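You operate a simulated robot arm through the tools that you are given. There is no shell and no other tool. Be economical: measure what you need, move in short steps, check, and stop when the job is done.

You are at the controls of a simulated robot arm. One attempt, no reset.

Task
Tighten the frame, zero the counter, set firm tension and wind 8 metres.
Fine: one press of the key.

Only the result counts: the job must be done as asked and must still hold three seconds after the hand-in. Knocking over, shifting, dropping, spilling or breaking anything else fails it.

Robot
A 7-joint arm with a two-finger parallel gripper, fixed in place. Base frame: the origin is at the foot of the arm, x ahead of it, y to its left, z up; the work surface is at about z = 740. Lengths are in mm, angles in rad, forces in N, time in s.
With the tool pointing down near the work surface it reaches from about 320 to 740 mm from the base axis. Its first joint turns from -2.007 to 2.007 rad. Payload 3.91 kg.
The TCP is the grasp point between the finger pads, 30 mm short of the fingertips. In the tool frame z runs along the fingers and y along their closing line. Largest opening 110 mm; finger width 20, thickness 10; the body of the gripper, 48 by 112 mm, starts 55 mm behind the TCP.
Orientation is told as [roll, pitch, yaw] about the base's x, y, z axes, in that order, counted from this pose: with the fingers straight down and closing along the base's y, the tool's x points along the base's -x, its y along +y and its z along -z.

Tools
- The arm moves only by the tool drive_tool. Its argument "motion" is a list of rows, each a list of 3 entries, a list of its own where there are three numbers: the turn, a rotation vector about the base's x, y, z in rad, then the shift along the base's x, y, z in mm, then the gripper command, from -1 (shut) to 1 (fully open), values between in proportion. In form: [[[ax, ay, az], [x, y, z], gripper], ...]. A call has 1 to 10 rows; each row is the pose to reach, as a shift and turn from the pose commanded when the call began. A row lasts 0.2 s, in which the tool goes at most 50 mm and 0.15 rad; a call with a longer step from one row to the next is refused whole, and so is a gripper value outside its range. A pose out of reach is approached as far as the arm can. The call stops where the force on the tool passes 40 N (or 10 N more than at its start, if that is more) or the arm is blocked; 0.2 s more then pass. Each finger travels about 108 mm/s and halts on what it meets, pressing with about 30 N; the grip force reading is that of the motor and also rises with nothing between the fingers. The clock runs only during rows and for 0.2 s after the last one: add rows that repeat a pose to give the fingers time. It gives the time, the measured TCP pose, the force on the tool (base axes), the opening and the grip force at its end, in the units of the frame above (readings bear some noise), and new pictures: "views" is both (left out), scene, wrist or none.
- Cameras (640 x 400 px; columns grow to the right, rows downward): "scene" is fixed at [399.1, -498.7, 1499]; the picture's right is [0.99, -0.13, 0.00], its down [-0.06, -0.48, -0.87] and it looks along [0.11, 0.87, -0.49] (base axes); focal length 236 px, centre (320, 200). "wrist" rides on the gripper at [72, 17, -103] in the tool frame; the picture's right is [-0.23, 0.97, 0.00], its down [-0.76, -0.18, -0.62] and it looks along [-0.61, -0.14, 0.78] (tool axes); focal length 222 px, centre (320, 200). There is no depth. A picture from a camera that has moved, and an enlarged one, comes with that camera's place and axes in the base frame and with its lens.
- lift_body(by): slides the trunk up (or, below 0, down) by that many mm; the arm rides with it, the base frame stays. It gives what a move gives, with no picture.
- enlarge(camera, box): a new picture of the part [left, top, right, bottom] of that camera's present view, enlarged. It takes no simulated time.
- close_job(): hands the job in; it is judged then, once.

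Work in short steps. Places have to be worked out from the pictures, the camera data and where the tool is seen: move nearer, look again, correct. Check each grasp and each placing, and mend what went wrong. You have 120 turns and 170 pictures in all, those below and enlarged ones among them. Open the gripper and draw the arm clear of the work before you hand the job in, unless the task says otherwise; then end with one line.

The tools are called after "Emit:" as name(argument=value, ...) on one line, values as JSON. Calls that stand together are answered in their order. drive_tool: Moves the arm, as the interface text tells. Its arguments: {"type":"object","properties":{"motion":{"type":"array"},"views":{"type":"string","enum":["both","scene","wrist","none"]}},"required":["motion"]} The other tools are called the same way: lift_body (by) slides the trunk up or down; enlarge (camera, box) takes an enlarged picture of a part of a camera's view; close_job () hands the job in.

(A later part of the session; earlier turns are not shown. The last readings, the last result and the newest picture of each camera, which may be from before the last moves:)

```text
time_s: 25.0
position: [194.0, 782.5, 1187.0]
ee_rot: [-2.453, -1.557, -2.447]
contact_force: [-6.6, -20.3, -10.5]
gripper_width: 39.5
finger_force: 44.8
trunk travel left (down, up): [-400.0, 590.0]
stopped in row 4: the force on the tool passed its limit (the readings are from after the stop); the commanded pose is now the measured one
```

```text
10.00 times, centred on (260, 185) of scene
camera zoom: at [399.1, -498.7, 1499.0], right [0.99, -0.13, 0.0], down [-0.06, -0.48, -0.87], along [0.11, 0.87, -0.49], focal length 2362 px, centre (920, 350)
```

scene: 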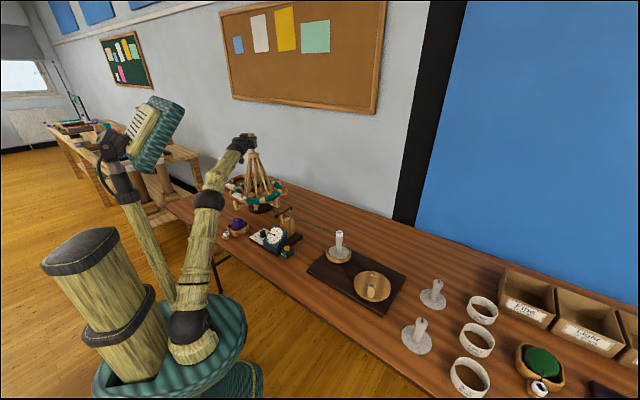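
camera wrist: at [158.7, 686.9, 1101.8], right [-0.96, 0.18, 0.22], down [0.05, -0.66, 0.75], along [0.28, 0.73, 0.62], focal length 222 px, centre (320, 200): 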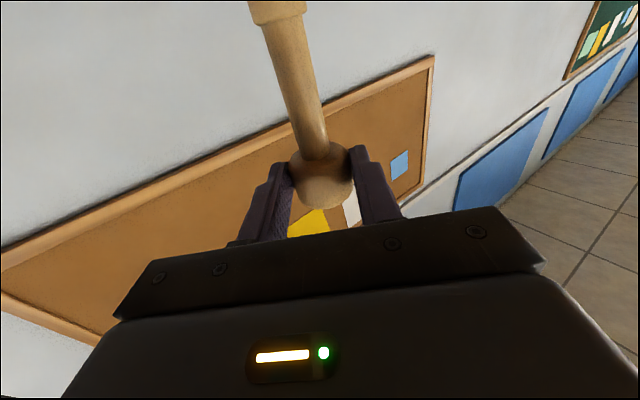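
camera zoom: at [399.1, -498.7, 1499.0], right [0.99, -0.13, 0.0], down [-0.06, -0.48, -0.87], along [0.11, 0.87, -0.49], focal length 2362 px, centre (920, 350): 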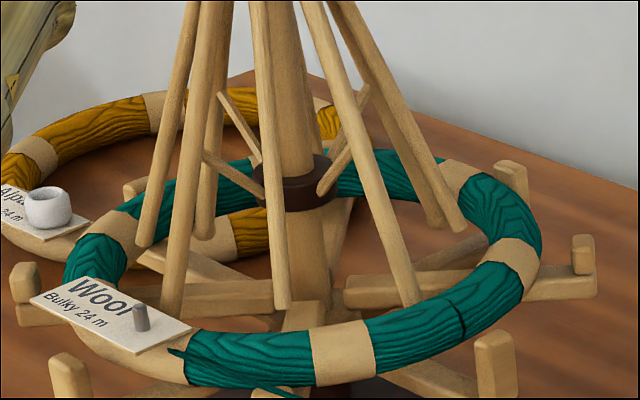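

The ribs haven't reached the skein yet, so I pull on in finer steps.

Emit:
drive_tool(motion=[[[0, 0, 0], [0, 1, 2], -0.5], [[0, 0, 0], [0, 1, 4], -0.5], [[0, 0, 0], [0, 1, 6], -0.5], [[0, 0, 0], [0, 1, 8], -0.5], [[0, 0, 0], [0, 1, 10], -0.5]], views="wrist")

Emit:
enlarge(camera="scene", box=[220, 130, 300, 220])

```text
time_s: 25.4
position: [194.3, 783.6, 1186.6]
ee_rot: [-2.051, -1.563, -2.846]
contact_force: [-5.2, -26.2, -10.0]
gripper_width: 39.6
finger_force: 44.6
trunk travel left (down, up): [-400.0, 590.0]
stopped in row 1: the force on the tool passed its limit (the readings are from after the stop); the commanded pose is now the measured one
camera wrist: at [158.6, 686.0, 1113.7], right [-0.96, 0.18, 0.22], down [0.05, -0.65, 0.76], along [0.28, 0.74, 0.61], focal length 222 px, centre (320, 200)
```

wrist: 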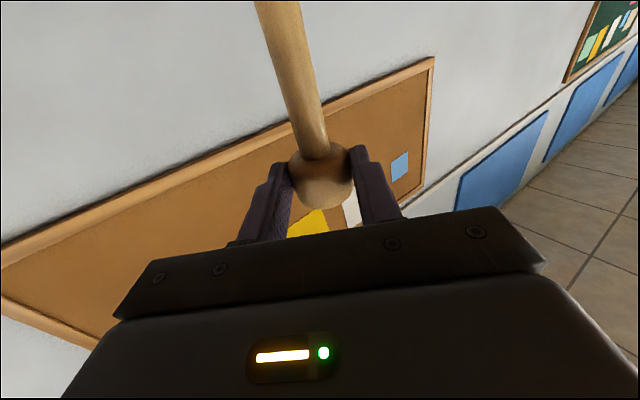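

```text
4.44 times, centred on (260, 175) of scene
camera zoom: at [399.1, -498.7, 1499.0], right [0.99, -0.13, 0.0], down [-0.06, -0.48, -0.87], along [0.11, 0.87, -0.49], focal length 1050 px, centre (587, 311)
```

zoom: 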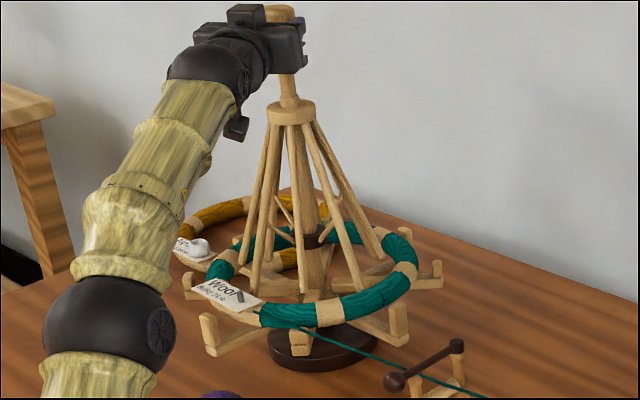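

A side force of -26 N in y is binding; I back off in y to relieve it.

Emit:
drive_tool(motion=[[[0, 0, 0], [0, -1, 0], -0.5], [[0, 0, 0], [0, -2, 0], -0.5], [[0, 0, 0], [0, -2, 0], -0.5]], views="none")

```text
time_s: 26.2
position: [194.2, 784.2, 1185.4]
ee_rot: [-2.22, -1.561, -2.677]
contact_force: [-1.7, 0.7, 1.6]
gripper_width: 39.5
finger_force: 45.0
trunk travel left (down, up): [-400.0, 590.0]
```

Forces are relaxed now. I resume lifting in fine steps.

Emit:
drive_tool(motion=[[[0, 0, 0], [0, 0, 2], -0.5], [[0, 0, 0], [0, 0, 4], -0.5], [[0, 0, 0], [0, 0, 6], -0.5], [[0, 0, 0], [0, 0, 8], -0.5], [[0, 0, 0], [0, 0, 10], -0.5], [[0, 0, 0], [0, 0, 12], -0.5]], views="none")

Emit:
enlarge(camera="scene", box=[220, 130, 300, 220])

```text
time_s: 27.1
position: [193.0, 784.1, 1187.8]
ee_rot: [-0.739, -1.558, 2.126]
contact_force: [-5.5, -20.1, -8.9]
gripper_width: 39.6
finger_force: 44.6
trunk travel left (down, up): [-400.0, 590.0]
stopped in row 4: the force on the tool passed its limit (the readings are from after the stop); the commanded pose is now the measured one
```

```text
4.44 times, centred on (260, 175) of scene
camera zoom: at [399.1, -498.7, 1499.0], right [0.99, -0.13, 0.0], down [-0.06, -0.48, -0.87], along [0.11, 0.87, -0.49], focal length 1050 px, centre (587, 311)
```

zoom: 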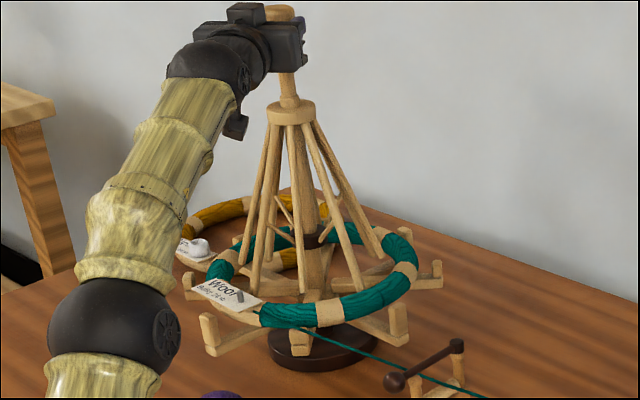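

It stops firmly at about +22 mm each time: a hard stop. I release the knob and see whether it stays up.

Emit:
drive_tool(motion=[[[0, 0, 0], [0, 0, -2], -0.5], [[0, 0, 0], [0, 0, -2], 0], [[0, 0, 0], [0, 0, -2], 0.6], [[0, 0, 0], [0, 0, -2], 1]], views="none")

Emit:
drive_tool(motion=[[[0, 0, 0], [-6, -30, 0], 1], [[0, 0, 0], [-14, -75, 0], 1], [[0, 0, 0], [-22, -120, 0], 1]], views="wrist")

Emit:
enlarge(camera="scene", box=[220, 130, 300, 220])

```text
time_s: 28.1
position: [194.4, 786.3, 1183.8]
ee_rot: [-0.763, -1.558, 2.15]
contact_force: [0.2, 0.6, 0.2]
gripper_width: 109.9
finger_force: 0.1
trunk travel left (down, up): [-400.0, 590.0]
```

```text
time_s: 28.9
position: [172.0, 667.6, 1184.4]
ee_rot: [-0.864, -1.559, 2.25]
contact_force: [1.0, -0.4, -0.4]
gripper_width: 109.7
finger_force: 0.1
trunk travel left (down, up): [-400.0, 590.0]
camera wrist: at [136.3, 568.9, 1113.0], right [-0.96, 0.18, 0.22], down [0.06, -0.64, 0.77], along [0.28, 0.75, 0.6], focal length 222 px, centre (320, 200)
```

wrist: 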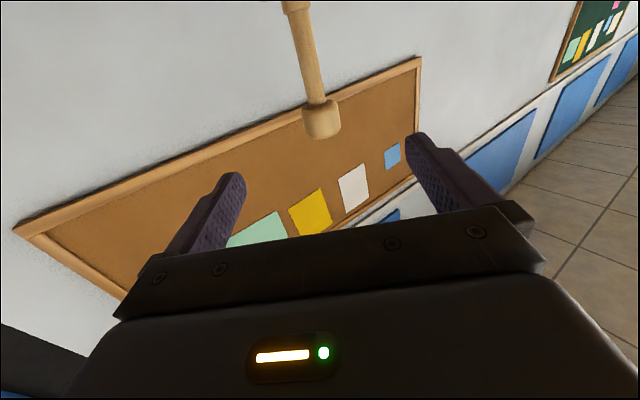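

```text
4.44 times, centred on (260, 175) of scene
camera zoom: at [399.1, -498.7, 1499.0], right [0.99, -0.13, 0.0], down [-0.06, -0.48, -0.87], along [0.11, 0.87, -0.49], focal length 1050 px, centre (587, 311)
```

zoom: 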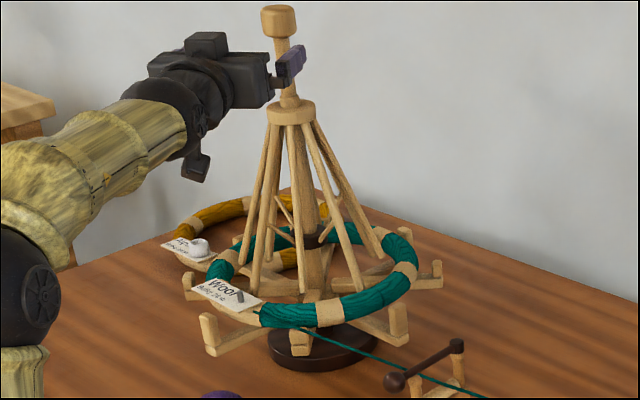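

The knob stays up. I retreat and tilt down to compare the ribs against the skein from the earlier vantage.

Emit:
drive_tool(motion=[[[0, 0, 0], [-4, -45, 5], 1], [[-0.1, 0.02, 0], [-8, -90, 10], 1], [[-0.24, 0.045, 0], [-10, -135, 20], 1], [[-0.38, 0.07, 0], [-10, -180, 30], 1], [[-0.52, 0.1, 0], [-10, -220, 40], 1], [[-0.66, 0.12, 0], [-10, -240, 50], 1], [[-0.8, 0.15, 0], [-10, -250, 50], 1]], views="wrist")

Emit:
enlarge(camera="wrist", box=[240, 0, 410, 110])

```text
time_s: 30.6
position: [165.8, 419.0, 1228.2]
ee_rot: [-0.003, -0.734, 1.386]
contact_force: [0.3, 0.5, 0.3]
gripper_width: 109.7
finger_force: 0.0
trunk travel left (down, up): [-400.0, 590.0]
camera wrist: at [126.7, 300.8, 1256.9], right [-0.93, 0.34, 0.15], down [0.2, 0.11, 0.97], along [0.32, 0.93, -0.17], focal length 222 px, centre (320, 200)
```

wrist: 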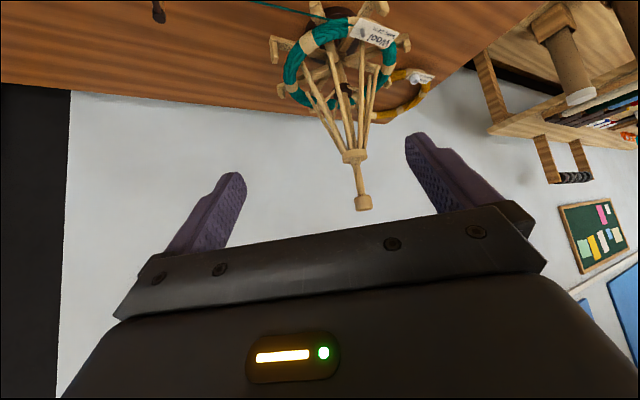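

```text
3.64 times, centred on (325, 55) of wrist
camera zoom: at [126.7, 300.8, 1256.9], right [-0.93, 0.34, 0.15], down [0.2, 0.11, 0.97], along [0.32, 0.93, -0.17], focal length 808 px, centre (302, 727)
```

zoom: 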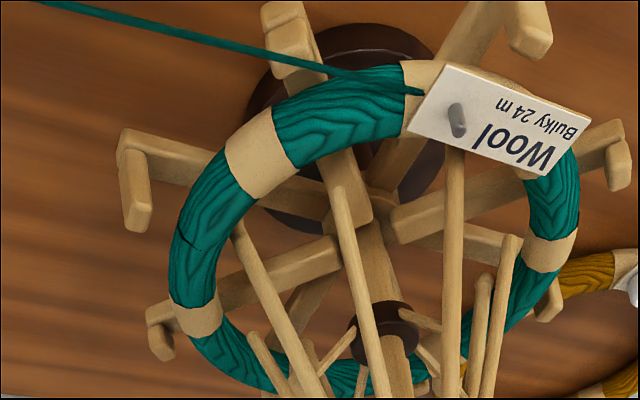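

The rib tips now press against the skein all round — the frame is tight. Next I point the tool down again and look at the counter from above.

Emit:
drive_tool(motion=[[[-0.15, 0.03, 0], [20, 0, 0], 1], [[-0.29, 0.055, 0], [40, -10, 0], 1], [[-0.43, 0.08, 0], [60, -20, -10], 1], [[-0.57, 0.11, 0], [80, -30, -20], 1], [[-0.72, 0.137, 0], [100, -40, -30], 1]], views="none")

Emit:
drive_tool(motion=[[[0, 0, -0.14], [10, 0, -20], 1], [[0, 0, -0.28], [20, 0, -40], 1], [[0, 0, -0.42], [30, 0, -60], 1], [[0, 0, -0.56], [40, 0, -60], 1], [[0, 0, -0.7], [50, -10, -60], 1]])

```text
refused: row 1 steps farther than a row can; nothing moved
```

```text
time_s: 31.8
position: [218.0, 406.9, 1169.2]
ee_rot: [-0.012, -0.734, 0.692]
contact_force: [0.5, -0.8, 0.0]
gripper_width: 110.0
finger_force: 0.0
trunk travel left (down, up): [-400.0, 590.0]
camera wrist: at [111.5, 343.9, 1197.0], right [-0.48, 0.86, 0.14], down [0.22, -0.04, 0.97], along [0.85, 0.5, -0.17], focal length 222 px, centre (320, 200)
```

scene: 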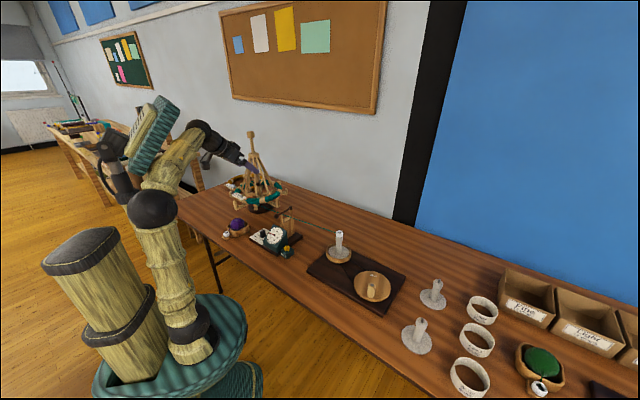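
wrist: 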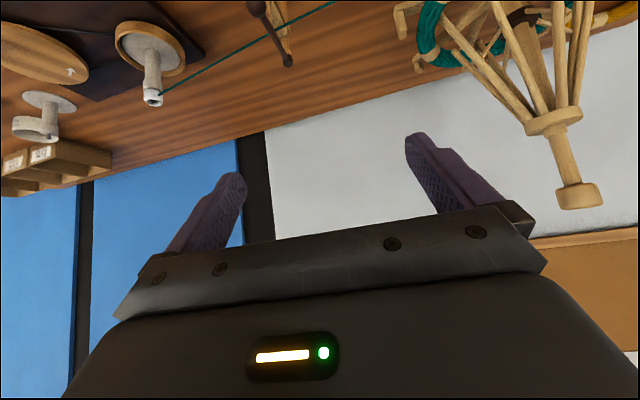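

Only the yaw was applied (tilt step was over the limit). I now untilt in smaller steps about the present axis.

Emit:
drive_tool(motion=[[[-0.0936, 0.113, 0], [5, 0, 0], 1], [[-0.187, 0.226, 0], [10, 0, 0], 1], [[-0.281, 0.339, 0], [20, -5, -20], 1], [[-0.374, 0.452, 0], [30, -10, -40], 1], [[-0.468, 0.565, 0], [40, -10, -60], 1], [[-0.468, 0.565, 0], [40, -10, -60], 1]], views="wrist")

```text
time_s: 33.1
position: [251.4, 395.4, 1114.6]
ee_rot: [-0.004, -0.014, 0.697]
contact_force: [-0.2, 1.5, -0.5]
gripper_width: 110.0
finger_force: 0.1
trunk travel left (down, up): [-400.0, 590.0]
camera wrist: at [184.1, 362.3, 1216.8], right [-0.45, 0.89, 0.0], down [0.69, 0.35, 0.63], along [0.57, 0.28, -0.77], focal length 222 px, centre (320, 200)
```

wrist: 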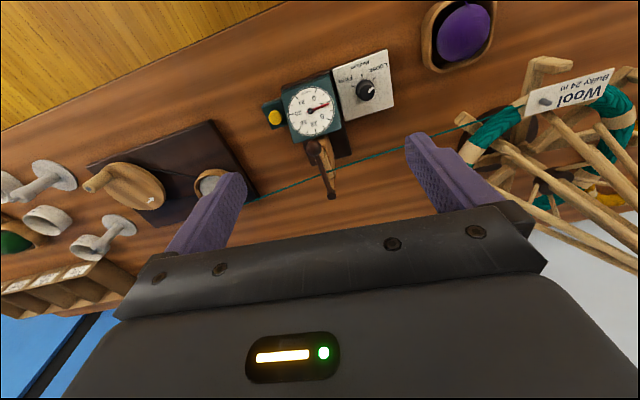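

Emit:
enlarge(camera="wrist", box=[250, 40, 410, 140])

```text
4.00 times, centred on (330, 90) of wrist
camera zoom: at [184.1, 362.3, 1216.8], right [-0.45, 0.89, 0.0], down [0.69, 0.35, 0.63], along [0.57, 0.28, -0.77], focal length 888 px, centre (280, 640)
```

zoom: 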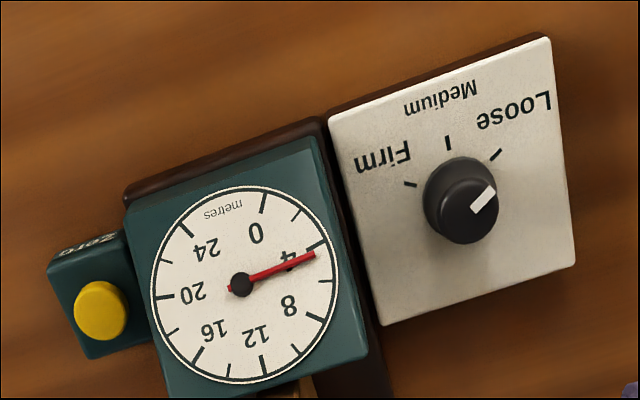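

Everything is confirmed: Zero button ≈ (358, 352, z≈785), tension knob ≈ (238, 477), pointer on Loose, needle at 4. I close the fingers and go above the button first.

Emit:
drive_tool(motion=[[[0, 0, 0], [35, -14, 0], 0.3], [[0, 0, 0], [70, -28, 0], -0.3], [[0, 0, 0], [107, -43, 0], -1], [[0, 0, 0], [107, -43, 0], -1]], views="none")

Emit:
lift_body(by=-240)

Emit:
drive_tool(motion=[[[0, 0, 0], [0, 0, -5], -1]])

Emit:
enlarge(camera="scene", box=[245, 190, 325, 265])

```text
time_s: 34.1
position: [359.4, 353.2, 1112.8]
ee_rot: [-0.002, -0.014, 0.696]
contact_force: [0.3, 0.7, -0.3]
gripper_width: 0.0
finger_force: 29.9
trunk travel left (down, up): [-400.0, 590.0]
```

```text
time_s: 36.6
position: [360.3, 353.2, 872.7]
ee_rot: [-0.005, -0.012, 0.694]
contact_force: [0.1, -0.3, -0.3]
gripper_width: 0.0
finger_force: 30.0
trunk travel left (down, up): [-160.0, 830.0]
```

```text
time_s: 37.0
position: [360.6, 354.4, 868.2]
ee_rot: [-0.006, -0.016, 0.696]
contact_force: [0.4, -0.3, -0.6]
gripper_width: 0.2
finger_force: 29.7
trunk travel left (down, up): [-160.0, 830.0]
camera wrist: at [292.0, 320.2, 969.6], right [-0.45, 0.89, 0.0], down [0.69, 0.35, 0.64], along [0.57, 0.28, -0.77], focal length 222 px, centre (320, 200)
```

scene: 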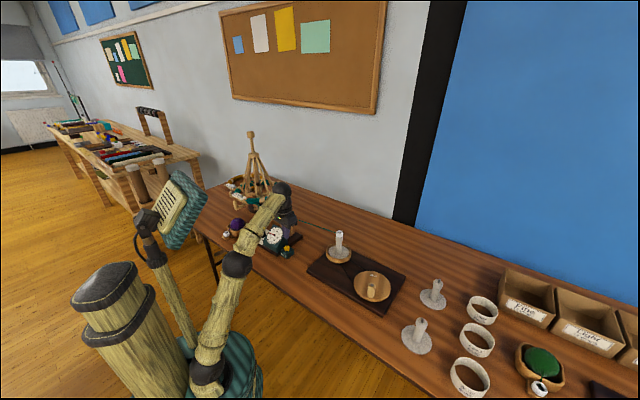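
wrist: 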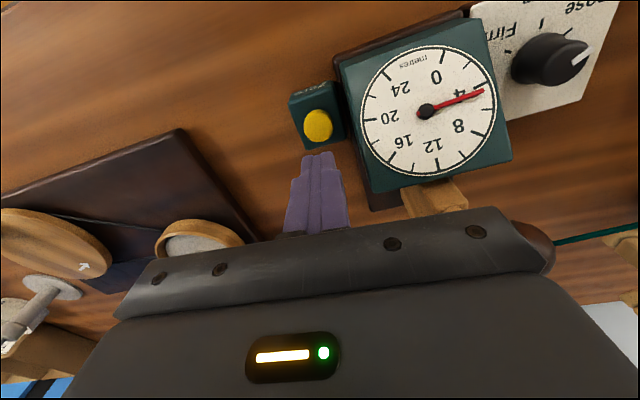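

```text
5.33 times, centred on (285, 228) of scene
camera zoom: at [399.1, -498.7, 1499.0], right [0.99, -0.13, 0.0], down [-0.06, -0.48, -0.87], along [0.11, 0.87, -0.49], focal length 1260 px, centre (507, 53)
```

zoom: 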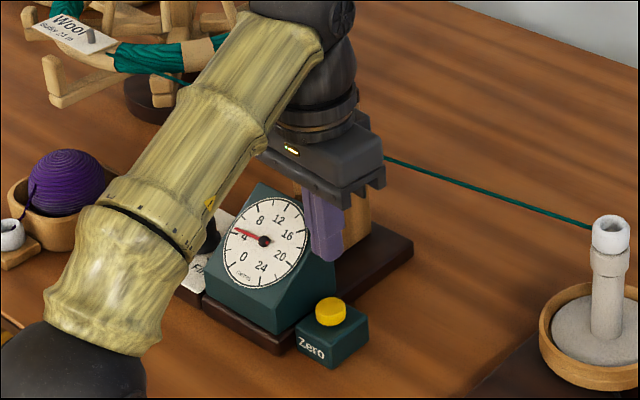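

Refined: button centre ≈ (357, 350), top z ≈ 788. I move over it and descend, pressing with fine steps till the force shows.

Emit:
drive_tool(motion=[[[0, 0, 0], [-4, -4, 0], -1], [[0, 0, 0], [-4, -4, -20], -1], [[0, 0, 0], [-4, -4, -38], -1], [[0, 0, 0], [-4, -4, -42], -1]])

Emit:
enlarge(camera="scene", box=[245, 190, 325, 265])

```text
time_s: 38.0
position: [355.5, 349.4, 824.7]
ee_rot: [-0.004, -0.016, 0.695]
contact_force: [-0.1, -0.1, -0.1]
gripper_width: 0.0
finger_force: 30.0
trunk travel left (down, up): [-160.0, 830.0]
camera wrist: at [287.3, 316.4, 926.8], right [-0.45, 0.89, 0.0], down [0.69, 0.35, 0.64], along [0.57, 0.28, -0.77], focal length 222 px, centre (320, 200)
```

scene: 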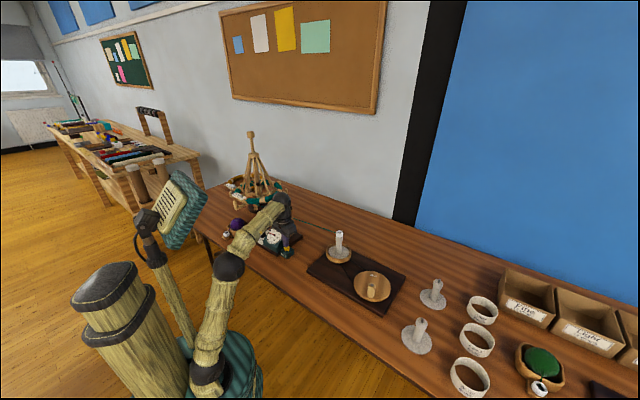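
wrist: 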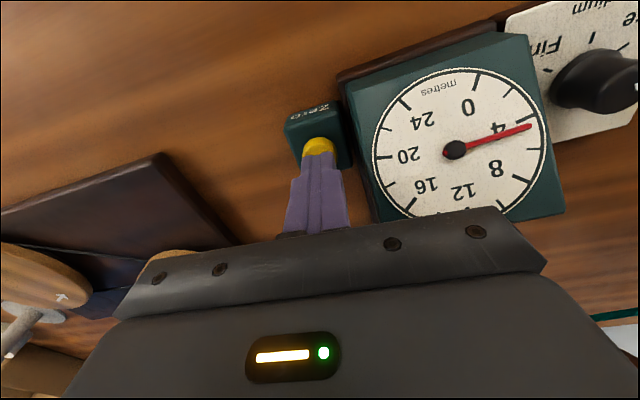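

```text
5.33 times, centred on (285, 228) of scene
camera zoom: at [399.1, -498.7, 1499.0], right [0.99, -0.13, 0.0], down [-0.06, -0.48, -0.87], along [0.11, 0.87, -0.49], focal length 1260 px, centre (507, 53)
```

zoom: 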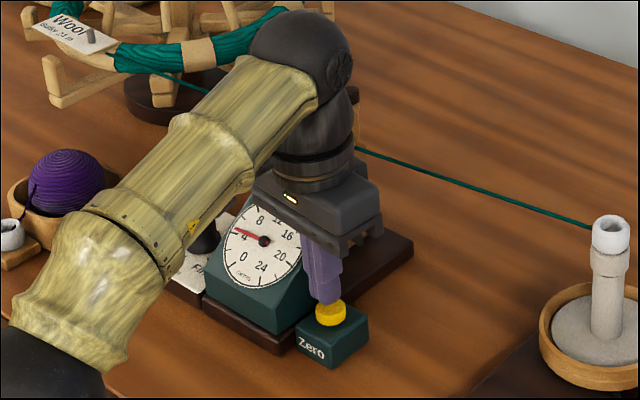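

The tip is just above the button. I press down in 2–3 mm steps.

Emit:
drive_tool(motion=[[[0, 0, 0], [2, -3, -3], -1], [[0, 0, 0], [2, -3, -6], -1], [[0, 0, 0], [2, -3, -9], -1], [[0, 0, 0], [2, -3, -12], -1]])

```text
time_s: 39.0
position: [357.0, 346.6, 812.1]
ee_rot: [-0.003, -0.013, 0.697]
contact_force: [0.4, 0.5, -0.1]
gripper_width: 0.0
finger_force: 29.6
trunk travel left (down, up): [-160.0, 830.0]
camera wrist: at [288.9, 313.1, 915.2], right [-0.45, 0.89, 0.0], down [0.69, 0.35, 0.63], along [0.57, 0.28, -0.77], focal length 222 px, centre (320, 200)
```

scene: 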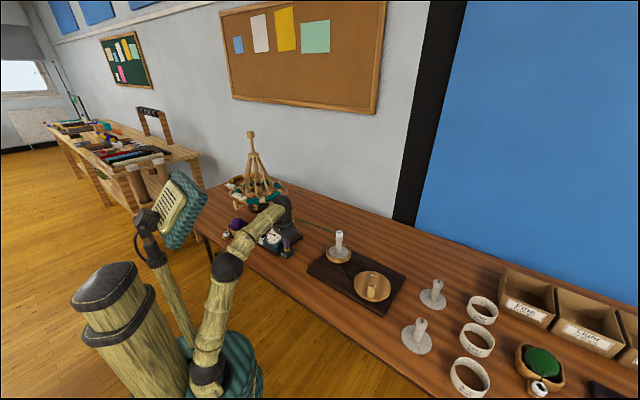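
wrist: 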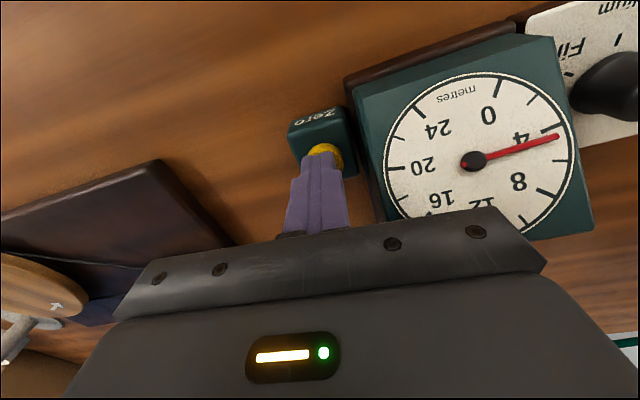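

No contact yet at tip z≈782; I zoom for alignment.

Emit:
enlarge(camera="wrist", box=[270, 90, 390, 240])

Emit:
enlarge(camera="scene", box=[268, 225, 308, 265])

```text
2.67 times, centred on (330, 165) of wrist
camera zoom: at [288.9, 313.1, 915.2], right [-0.45, 0.89, 0.0], down [0.69, 0.35, 0.63], along [0.57, 0.28, -0.77], focal length 592 px, centre (293, 293)
```

zoom: 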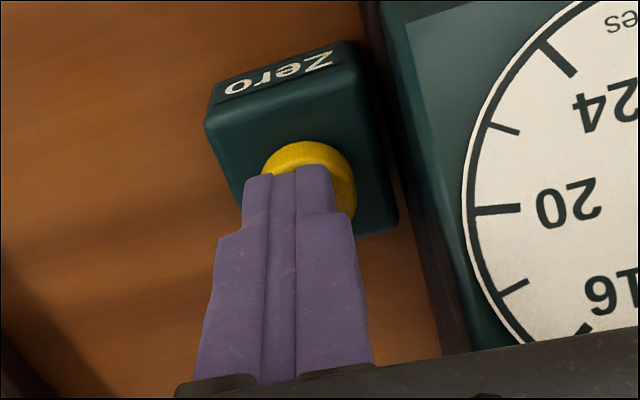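

```text
10.00 times, centred on (288, 245) of scene
camera zoom: at [399.1, -498.7, 1499.0], right [0.99, -0.13, 0.0], down [-0.06, -0.48, -0.87], along [0.11, 0.87, -0.49], focal length 2362 px, centre (640, -250)
```

zoom: 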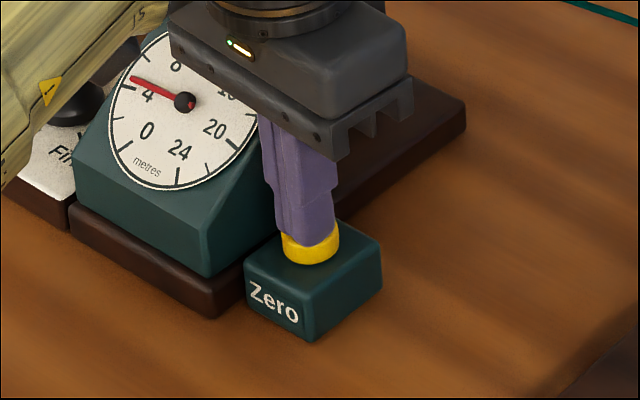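

Tip is right over the button, about 5 mm off centre. I raise 3 mm, recentre, and press.

Emit:
drive_tool(motion=[[[0, 0, 0], [0, 0, 4], -1], [[0, 0, 0], [-2, 4, 4], -1], [[0, 0, 0], [-2, 4, 0], -1], [[0, 0, 0], [-2, 4, -3], -1], [[0, 0, 0], [-2, 4, -6], -1], [[0, 0, 0], [-2, 4, -9], -1], [[0, 0, 0], [-2, 4, -12], -1]], views="wrist")

```text
time_s: 40.6
position: [354.7, 350.8, 804.8]
ee_rot: [-0.004, -0.023, 0.695]
contact_force: [7.0, 7.4, 36.1]
gripper_width: 0.1
finger_force: 29.4
trunk travel left (down, up): [-160.0, 830.0]
camera wrist: at [286.3, 315.5, 905.4], right [-0.45, 0.89, 0.0], down [0.69, 0.34, 0.64], along [0.57, 0.29, -0.77], focal length 222 px, centre (320, 200)
```

wrist: 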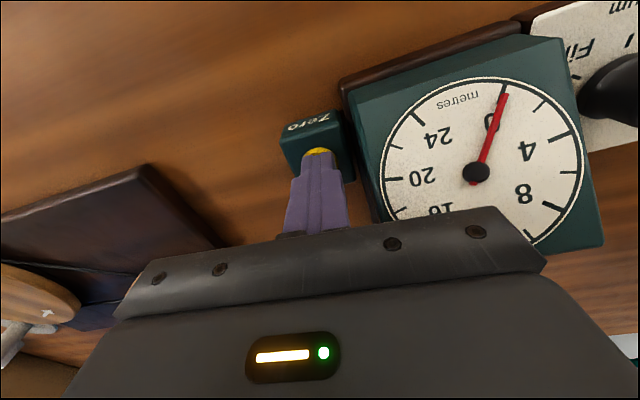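

The needle jumped to 0. I lift straight off, then move towards the tension knob at a safe height and open the fingers.

Emit:
drive_tool(motion=[[[0, 0, 0], [0, 0, 10], -1], [[0, 0, 0], [0, 0, 50], -1], [[0, 0, 0], [0, 0, 90], -1], [[0, 0, 0], [0, 0, 130], -1], [[0, 0, 0], [-30, 30, 140], -0.5], [[0, 0, 0], [-60, 60, 140], 0], [[0, 0, 0], [-90, 90, 140], 0], [[0, 0, 0], [-115, 115, 140], 0]])

Emit:
enlarge(camera="wrist", box=[220, 0, 480, 240])

```text
time_s: 42.5
position: [264.4, 380.3, 893.0]
ee_rot: [-0.005, -0.015, 0.693]
contact_force: [-0.2, -0.3, -0.2]
gripper_width: 55.0
finger_force: 0.1
out of reach, approached as far as the arm can: row 3, 4, 5, 6, 7, 8
trunk travel left (down, up): [-160.0, 830.0]
camera wrist: at [195.7, 346.9, 995.2], right [-0.45, 0.89, 0.0], down [0.69, 0.35, 0.64], along [0.57, 0.28, -0.77], focal length 222 px, centre (320, 200)
```

scene: 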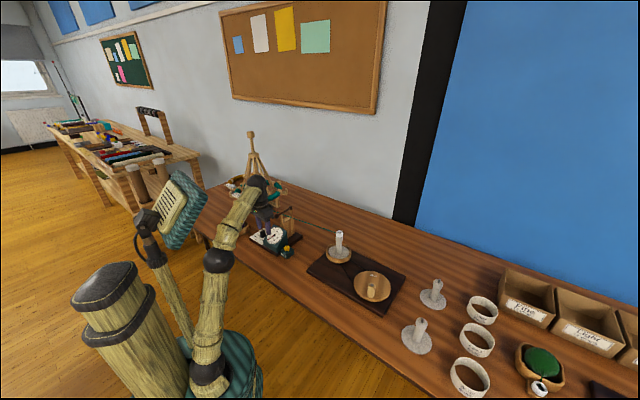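
wrist: 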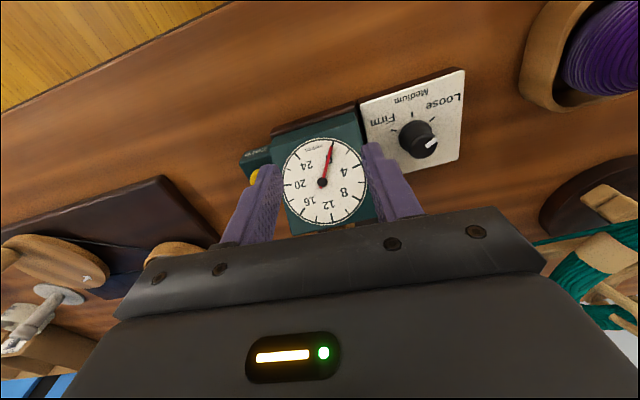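

```text
1.67 times, centred on (350, 120) of wrist
camera zoom: at [195.7, 346.9, 995.2], right [-0.45, 0.89, 0.0], down [0.69, 0.35, 0.64], along [0.57, 0.28, -0.77], focal length 370 px, centre (270, 333)
```

zoom: 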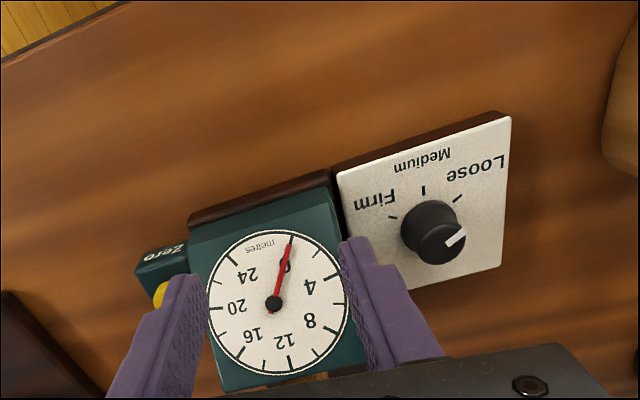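

I raise the trunk a bit for reach and yaw to the starting angle for a +120° turn (Loose→Firm is counter-clockwise seen from above).

Emit:
lift_body(by=60)

Emit:
drive_tool(motion=[[[0, 0, -0.15], [-3, 10, -10], 0.1], [[0, 0, -0.3], [-6, 20, -20], 0.1], [[0, 0, -0.45], [-10, 35, -30], 0.1], [[0, 0, -0.6], [-15, 50, -40], 0.1], [[0, 0, -0.75], [-20, 65, -50], 0.1], [[0, 0, -0.9], [-24, 80, -60], 0.1], [[0, 0, -1.05], [-26, 96, -65], 0.1]])

```text
time_s: 43.5
position: [263.1, 380.2, 952.3]
ee_rot: [-0.004, -0.015, 0.699]
contact_force: [-0.2, 0.1, -1.0]
gripper_width: 55.1
finger_force: 0.1
trunk travel left (down, up): [-220.0, 770.0]
```

```text
time_s: 45.0
position: [238.4, 475.6, 887.8]
ee_rot: [-0.005, -0.015, -0.357]
contact_force: [0.5, -0.2, 0.2]
gripper_width: 60.4
finger_force: 0.1
trunk travel left (down, up): [-220.0, 770.0]
camera wrist: at [174.7, 518.6, 990.0], right [0.55, 0.83, 0.0], down [0.64, -0.43, 0.64], along [0.53, -0.35, -0.77], focal length 222 px, centre (320, 200)
```

scene: 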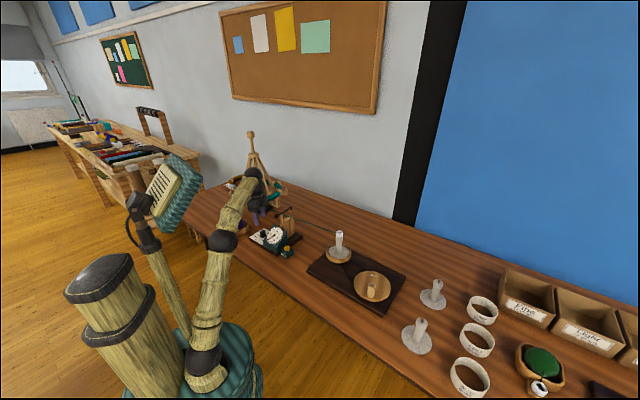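
wrist: 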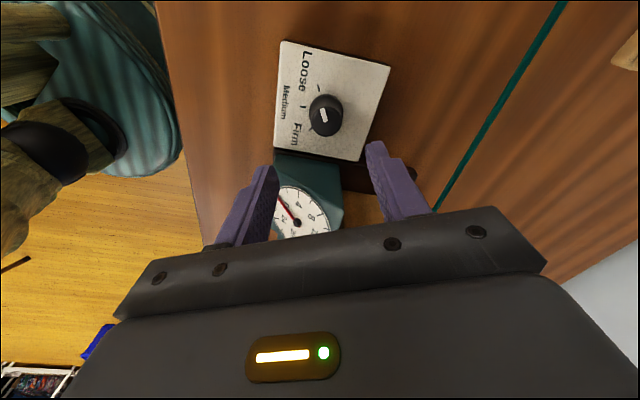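

Knob axis triangulates to ≈ (239, 483). I descend partway over it with fingers open 60 mm and check.

Emit:
drive_tool(motion=[[[0, 0, 0], [0, 7, 0], 0.1], [[0, 0, 0], [0, 7, -25], 0.1], [[0, 0, 0], [0, 7, -50], 0.1], [[0, 0, 0], [0, 7, -60], 0.1]])

Emit:
enlarge(camera="scene", box=[235, 180, 315, 255])

```text
time_s: 46.0
position: [237.3, 482.8, 829.4]
ee_rot: [-0.006, -0.014, -0.355]
contact_force: [0.5, 0.1, 0.5]
gripper_width: 60.7
finger_force: 0.0
trunk travel left (down, up): [-220.0, 770.0]
camera wrist: at [174.6, 526.1, 931.0], right [0.55, 0.83, 0.0], down [0.64, -0.43, 0.64], along [0.53, -0.35, -0.77], focal length 222 px, centre (320, 200)
```

scene: 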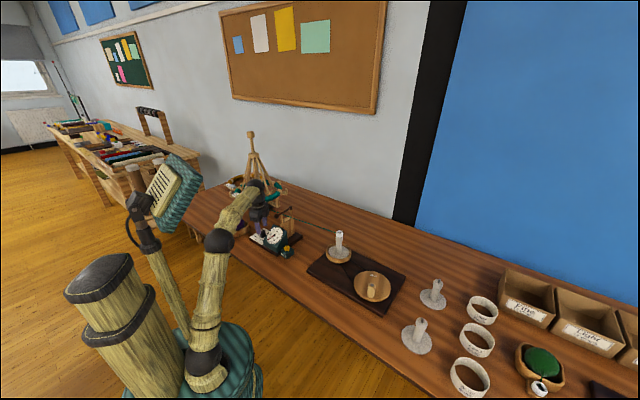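
wrist: 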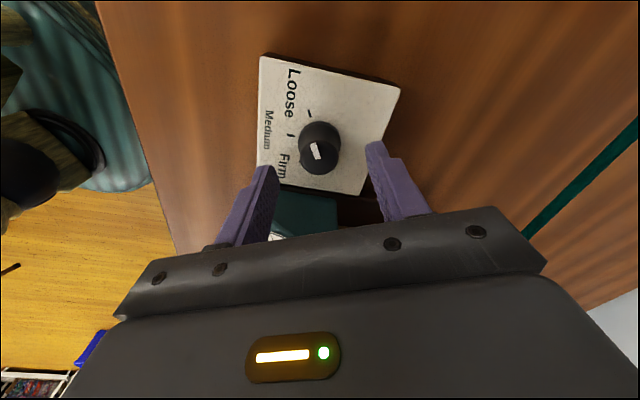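

```text
5.33 times, centred on (275, 218) of scene
camera zoom: at [399.1, -498.7, 1499.0], right [0.99, -0.13, 0.0], down [-0.06, -0.48, -0.87], along [0.11, 0.87, -0.49], focal length 1260 px, centre (560, 107)
```

zoom: 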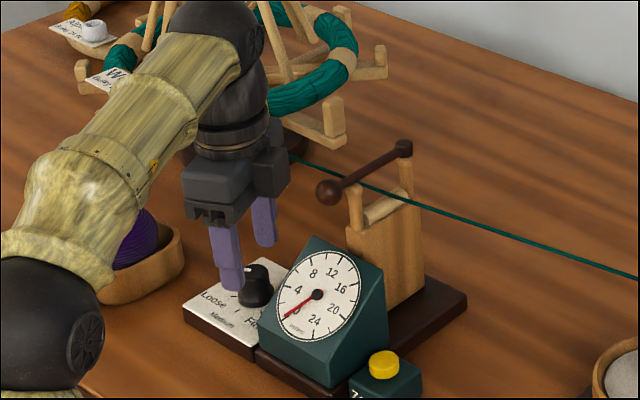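

Well centred. I descend to TCP z≈800 (tips ~770), then close on the knob.

Emit:
drive_tool(motion=[[[0, 0, 0], [1, -1, -10], 0.1], [[0, 0, 0], [1, -1, -20], 0.1], [[0, 0, 0], [1, -1, -29], 0.1], [[0, 0, 0], [1, -1, -29], 0.1]])

Emit:
enlarge(camera="scene", box=[245, 205, 305, 255])

```text
time_s: 47.0
position: [238.3, 482.5, 799.6]
ee_rot: [-0.003, -0.016, -0.353]
contact_force: [-0.2, -0.8, -0.4]
gripper_width: 60.2
finger_force: 0.0
trunk travel left (down, up): [-220.0, 770.0]
camera wrist: at [174.8, 524.9, 901.5], right [0.55, 0.83, 0.0], down [0.64, -0.42, 0.64], along [0.53, -0.35, -0.77], focal length 222 px, centre (320, 200)
```

scene: 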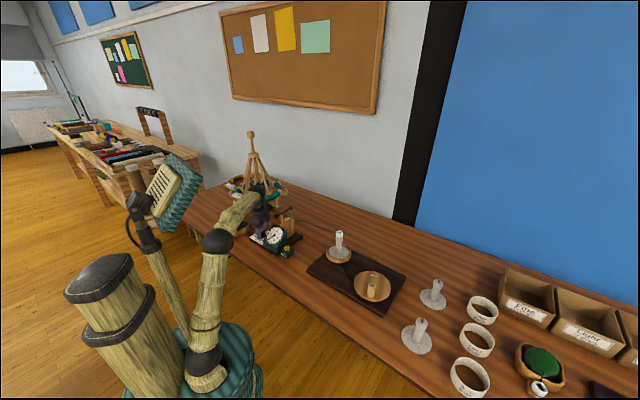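
wrist: 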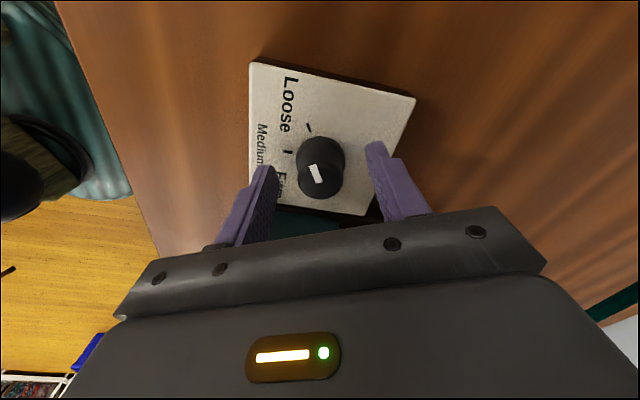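

```text
8.00 times, centred on (275, 230) of scene
camera zoom: at [399.1, -498.7, 1499.0], right [0.99, -0.13, 0.0], down [-0.06, -0.48, -0.87], along [0.11, 0.87, -0.49], focal length 1890 px, centre (680, -40)
```

zoom: 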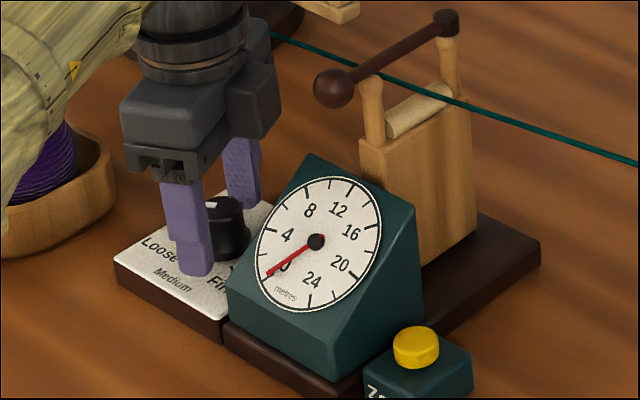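

Fingers straddle the knob. Closing on it.

Emit:
drive_tool(motion=[[[0, 0, 0], [0, 0, 0], -0.3], [[0, 0, 0], [0, 0, 0], -0.8], [[0, 0, 0], [0, 0, 0], -0.8]], views="wrist")

```text
time_s: 47.9
position: [238.0, 481.9, 799.6]
ee_rot: [-0.003, -0.016, -0.353]
contact_force: [0.1, 2.0, 0.5]
gripper_width: 32.1
finger_force: 44.7
trunk travel left (down, up): [-220.0, 770.0]
camera wrist: at [174.9, 525.0, 901.6], right [0.55, 0.83, 0.0], down [0.64, -0.42, 0.64], along [0.53, -0.35, -0.77], focal length 222 px, centre (320, 200)
```

wrist: 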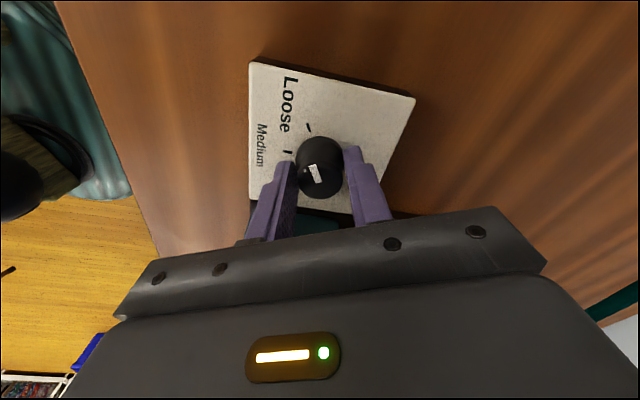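

Gripped (32 mm). I turn counter-clockwise 0.6 rad first and check the pointer.

Emit:
drive_tool(motion=[[[0, 0, 0.12], [0, 0, 0], -0.8], [[0, 0, 0.24], [0, 0, 0], -0.8], [[0, 0, 0.36], [0, 0, 0], -0.8], [[0, 0, 0.48], [0, 0, 0], -0.8], [[0, 0, 0.6], [0, 0, 0], -0.8]], views="wrist")

```text
time_s: 49.0
position: [238.7, 482.5, 798.9]
ee_rot: [-0.002, -0.016, 0.25]
contact_force: [-0.7, 3.9, 7.2]
gripper_width: 31.8
finger_force: 45.1
trunk travel left (down, up): [-220.0, 770.0]
camera wrist: at [162.2, 481.2, 901.7], right [-0.02, 1.0, 0.0], down [0.77, 0.01, 0.64], along [0.64, 0.01, -0.77], focal length 222 px, centre (320, 200)
```

wrist: 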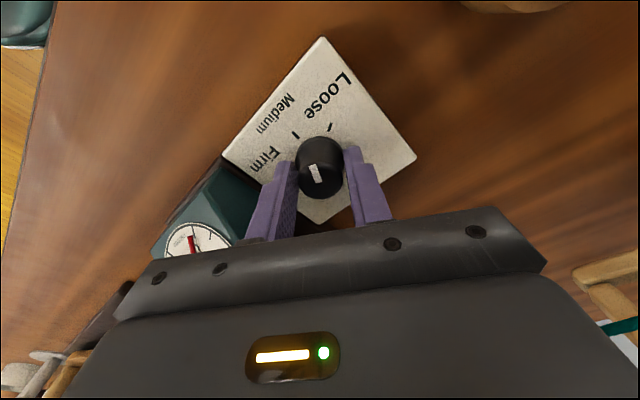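

The knob follows. I continue turning another 0.75 rad.

Emit:
drive_tool(motion=[[[0, 0, 0.13], [0, 0, 0], -0.8], [[0, 0, 0.26], [0, 0, 0], -0.8], [[0, 0, 0.39], [0, 0, 0], -0.8], [[0, 0, 0.52], [0, 0, 0], -0.8], [[0, 0, 0.65], [0, 0, 0], -0.8], [[0, 0, 0.75], [0, 0, 0], -0.8]], views="wrist")

Emit:
enlarge(camera="wrist", box=[230, 20, 430, 230])

Emit:
enlarge(camera="scene", box=[245, 205, 305, 255])

```text
time_s: 50.5
position: [239.3, 481.8, 799.3]
ee_rot: [-0.006, -0.017, 0.997]
contact_force: [1.4, -0.1, 5.2]
gripper_width: 31.8
finger_force: 45.0
trunk travel left (down, up): [-220.0, 770.0]
camera wrist: at [183.6, 429.5, 901.6], right [-0.69, 0.72, 0.0], down [0.55, 0.54, 0.64], along [0.46, 0.44, -0.77], focal length 222 px, centre (320, 200)
```

wrist: 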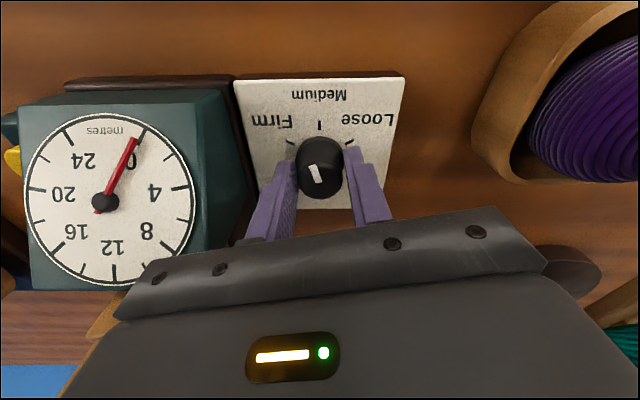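

```text
1.90 times, centred on (330, 125) of wrist
camera zoom: at [183.6, 429.5, 901.6], right [-0.69, 0.72, 0.0], down [0.55, 0.54, 0.64], along [0.46, 0.44, -0.77], focal length 423 px, centre (301, 343)
```

zoom: 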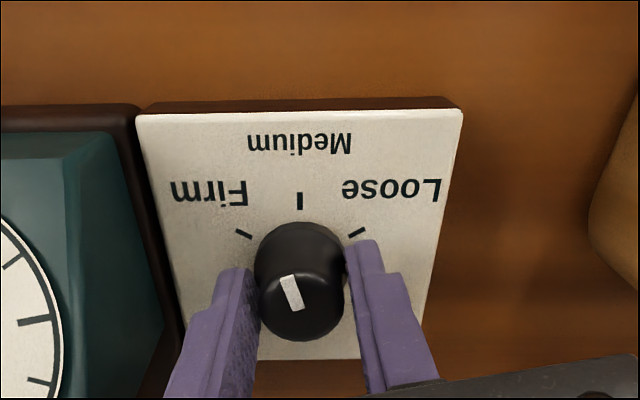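

```text
8.00 times, centred on (275, 230) of scene
camera zoom: at [399.1, -498.7, 1499.0], right [0.99, -0.13, 0.0], down [-0.06, -0.48, -0.87], along [0.11, 0.87, -0.49], focal length 1890 px, centre (680, -40)
```

zoom: 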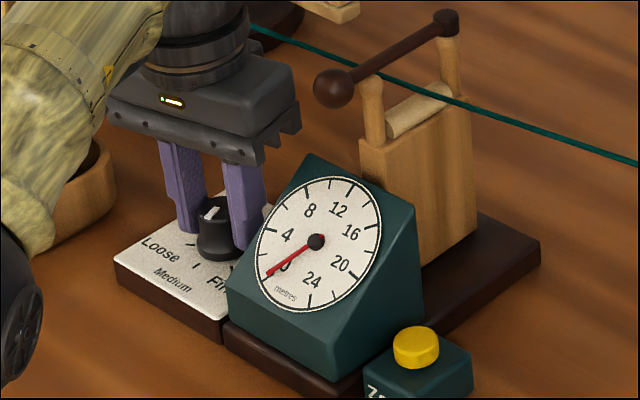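

Pointer is ~20° past Medium; about 0.7 rad remain. I continue.

Emit:
drive_tool(motion=[[[0, 0, 0.13], [0, 0, 0], -0.8], [[0, 0, 0.26], [0, 0, 0], -0.8], [[0, 0, 0.39], [0, 0, 0], -0.8], [[0, 0, 0.52], [0, 0, 0], -0.8], [[0, 0, 0.65], [0, 0, 0], -0.8]], views="wrist")

Emit:
enlarge(camera="wrist", box=[230, 20, 430, 230])

```text
time_s: 51.6
position: [238.8, 481.8, 799.4]
ee_rot: [-0.005, -0.015, 1.647]
contact_force: [5.0, 0.2, 13.2]
gripper_width: 31.8
finger_force: 45.3
trunk travel left (down, up): [-220.0, 770.0]
camera wrist: at [227.0, 406.9, 901.6], right [-0.99, 0.15, 0.0], down [0.12, 0.76, 0.64], along [0.1, 0.63, -0.77], focal length 222 px, centre (320, 200)
```

wrist: 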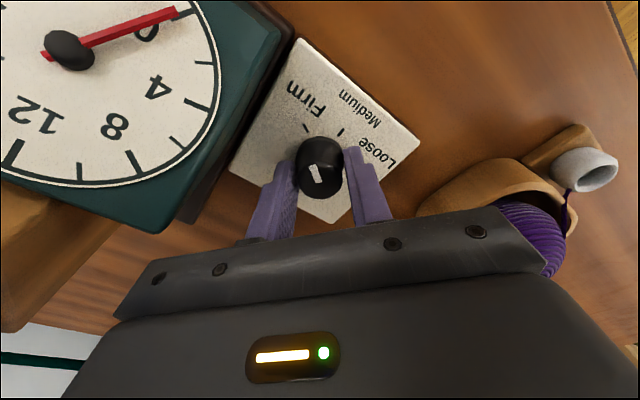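

```text
1.90 times, centred on (330, 125) of wrist
camera zoom: at [227.0, 406.9, 901.6], right [-0.99, 0.15, 0.0], down [0.12, 0.76, 0.64], along [0.1, 0.63, -0.77], focal length 423 px, centre (301, 343)
```

zoom: 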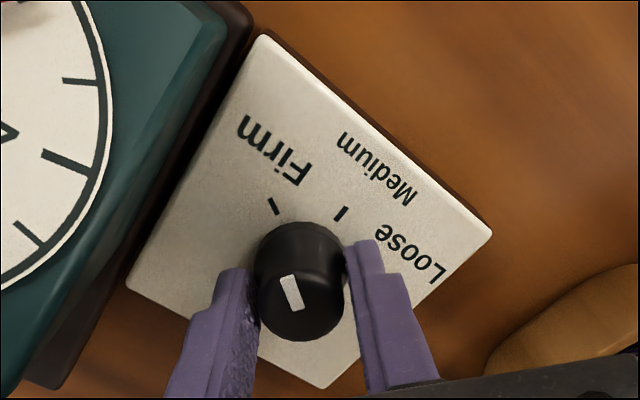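

About 10–13° remain to the Firm tick. I turn 0.2 more.

Emit:
drive_tool(motion=[[[0, 0, 0.07], [0, 0, 0], -0.8], [[0, 0, 0.14], [0, 0, 0], -0.8], [[0, 0, 0.2], [0, 0, 0], -0.8]], views="wrist")

Emit:
enlarge(camera="wrist", box=[260, 80, 380, 220])

```text
time_s: 52.5
position: [238.7, 480.0, 799.6]
ee_rot: [-0.006, -0.016, 1.846]
contact_force: [8.3, -0.3, 15.1]
gripper_width: 31.8
finger_force: 45.3
trunk travel left (down, up): [-220.0, 770.0]
camera wrist: at [242.2, 405.4, 901.5], right [-1.0, -0.04, 0.0], down [-0.04, 0.77, 0.64], along [-0.03, 0.64, -0.77], focal length 222 px, centre (320, 200)
```

wrist: 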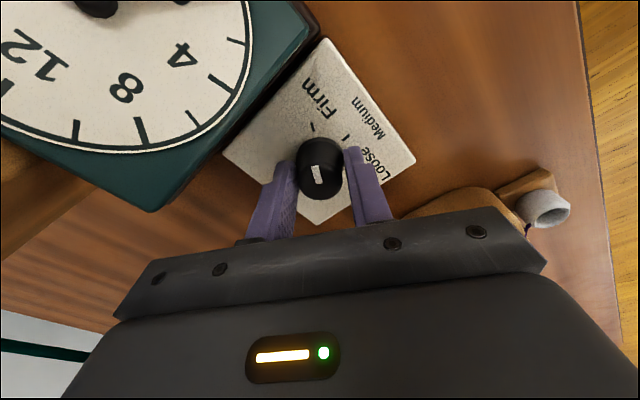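

```text
2.86 times, centred on (320, 150) of wrist
camera zoom: at [242.2, 405.4, 901.5], right [-1.0, -0.04, 0.0], down [-0.04, 0.77, 0.64], along [-0.03, 0.64, -0.77], focal length 635 px, centre (320, 343)
```

zoom: 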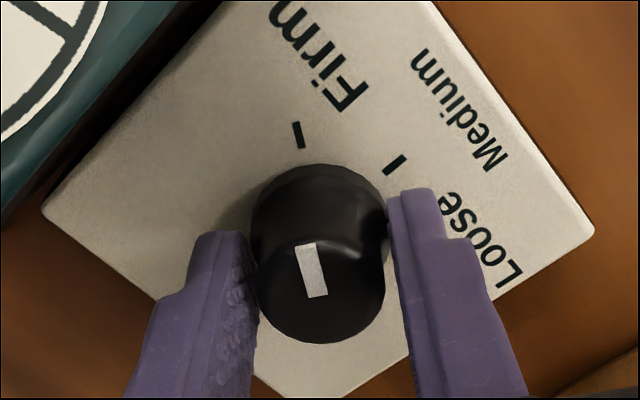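

The mark is now aligned with the Firm tick. I open and lift straight up, then check it.

Emit:
drive_tool(motion=[[[0, 0, 0], [0, 0, 0], -0.3], [[0, 0, 0], [0, 0, 0], 0.1], [[0, 0, 0], [0, 0, 0], 0.1], [[0, 0, 0], [0, 0, 40], 0.1], [[0, 0, 0], [0, 0, 80], 0.1]], views="wrist")

Emit:
enlarge(camera="wrist", box=[240, 30, 400, 190])

```text
time_s: 53.6
position: [239.3, 480.6, 879.6]
ee_rot: [-0.005, -0.017, 1.846]
contact_force: [-0.5, 0.1, 0.0]
gripper_width: 60.3
finger_force: 0.0
trunk travel left (down, up): [-220.0, 770.0]
camera wrist: at [241.9, 405.9, 980.9], right [-1.0, -0.05, 0.0], down [-0.04, 0.77, 0.64], along [-0.03, 0.63, -0.77], focal length 222 px, centre (320, 200)
```

wrist: 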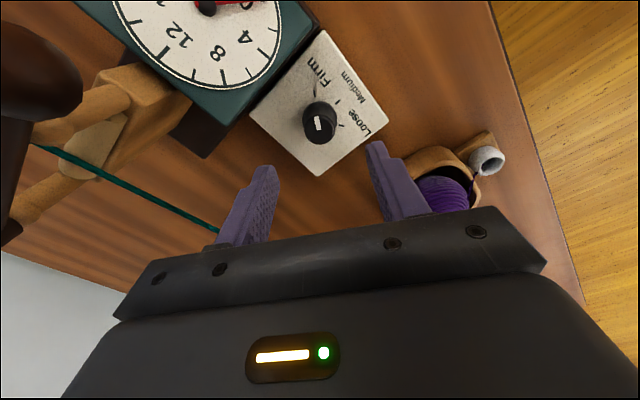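

```text
2.50 times, centred on (320, 110) of wrist
camera zoom: at [241.9, 405.9, 980.9], right [-1.0, -0.05, 0.0], down [-0.04, 0.77, 0.64], along [-0.03, 0.63, -0.77], focal length 555 px, centre (320, 425)
```

zoom: 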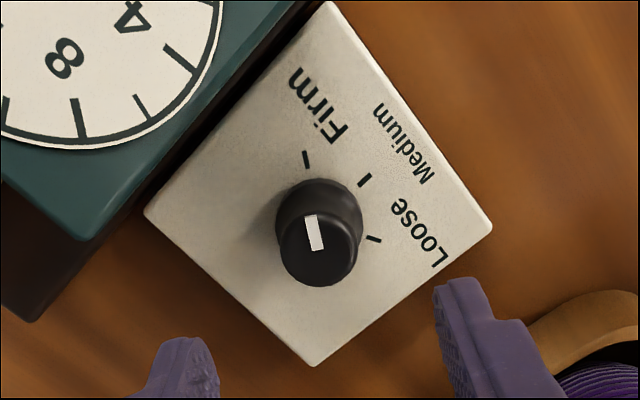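

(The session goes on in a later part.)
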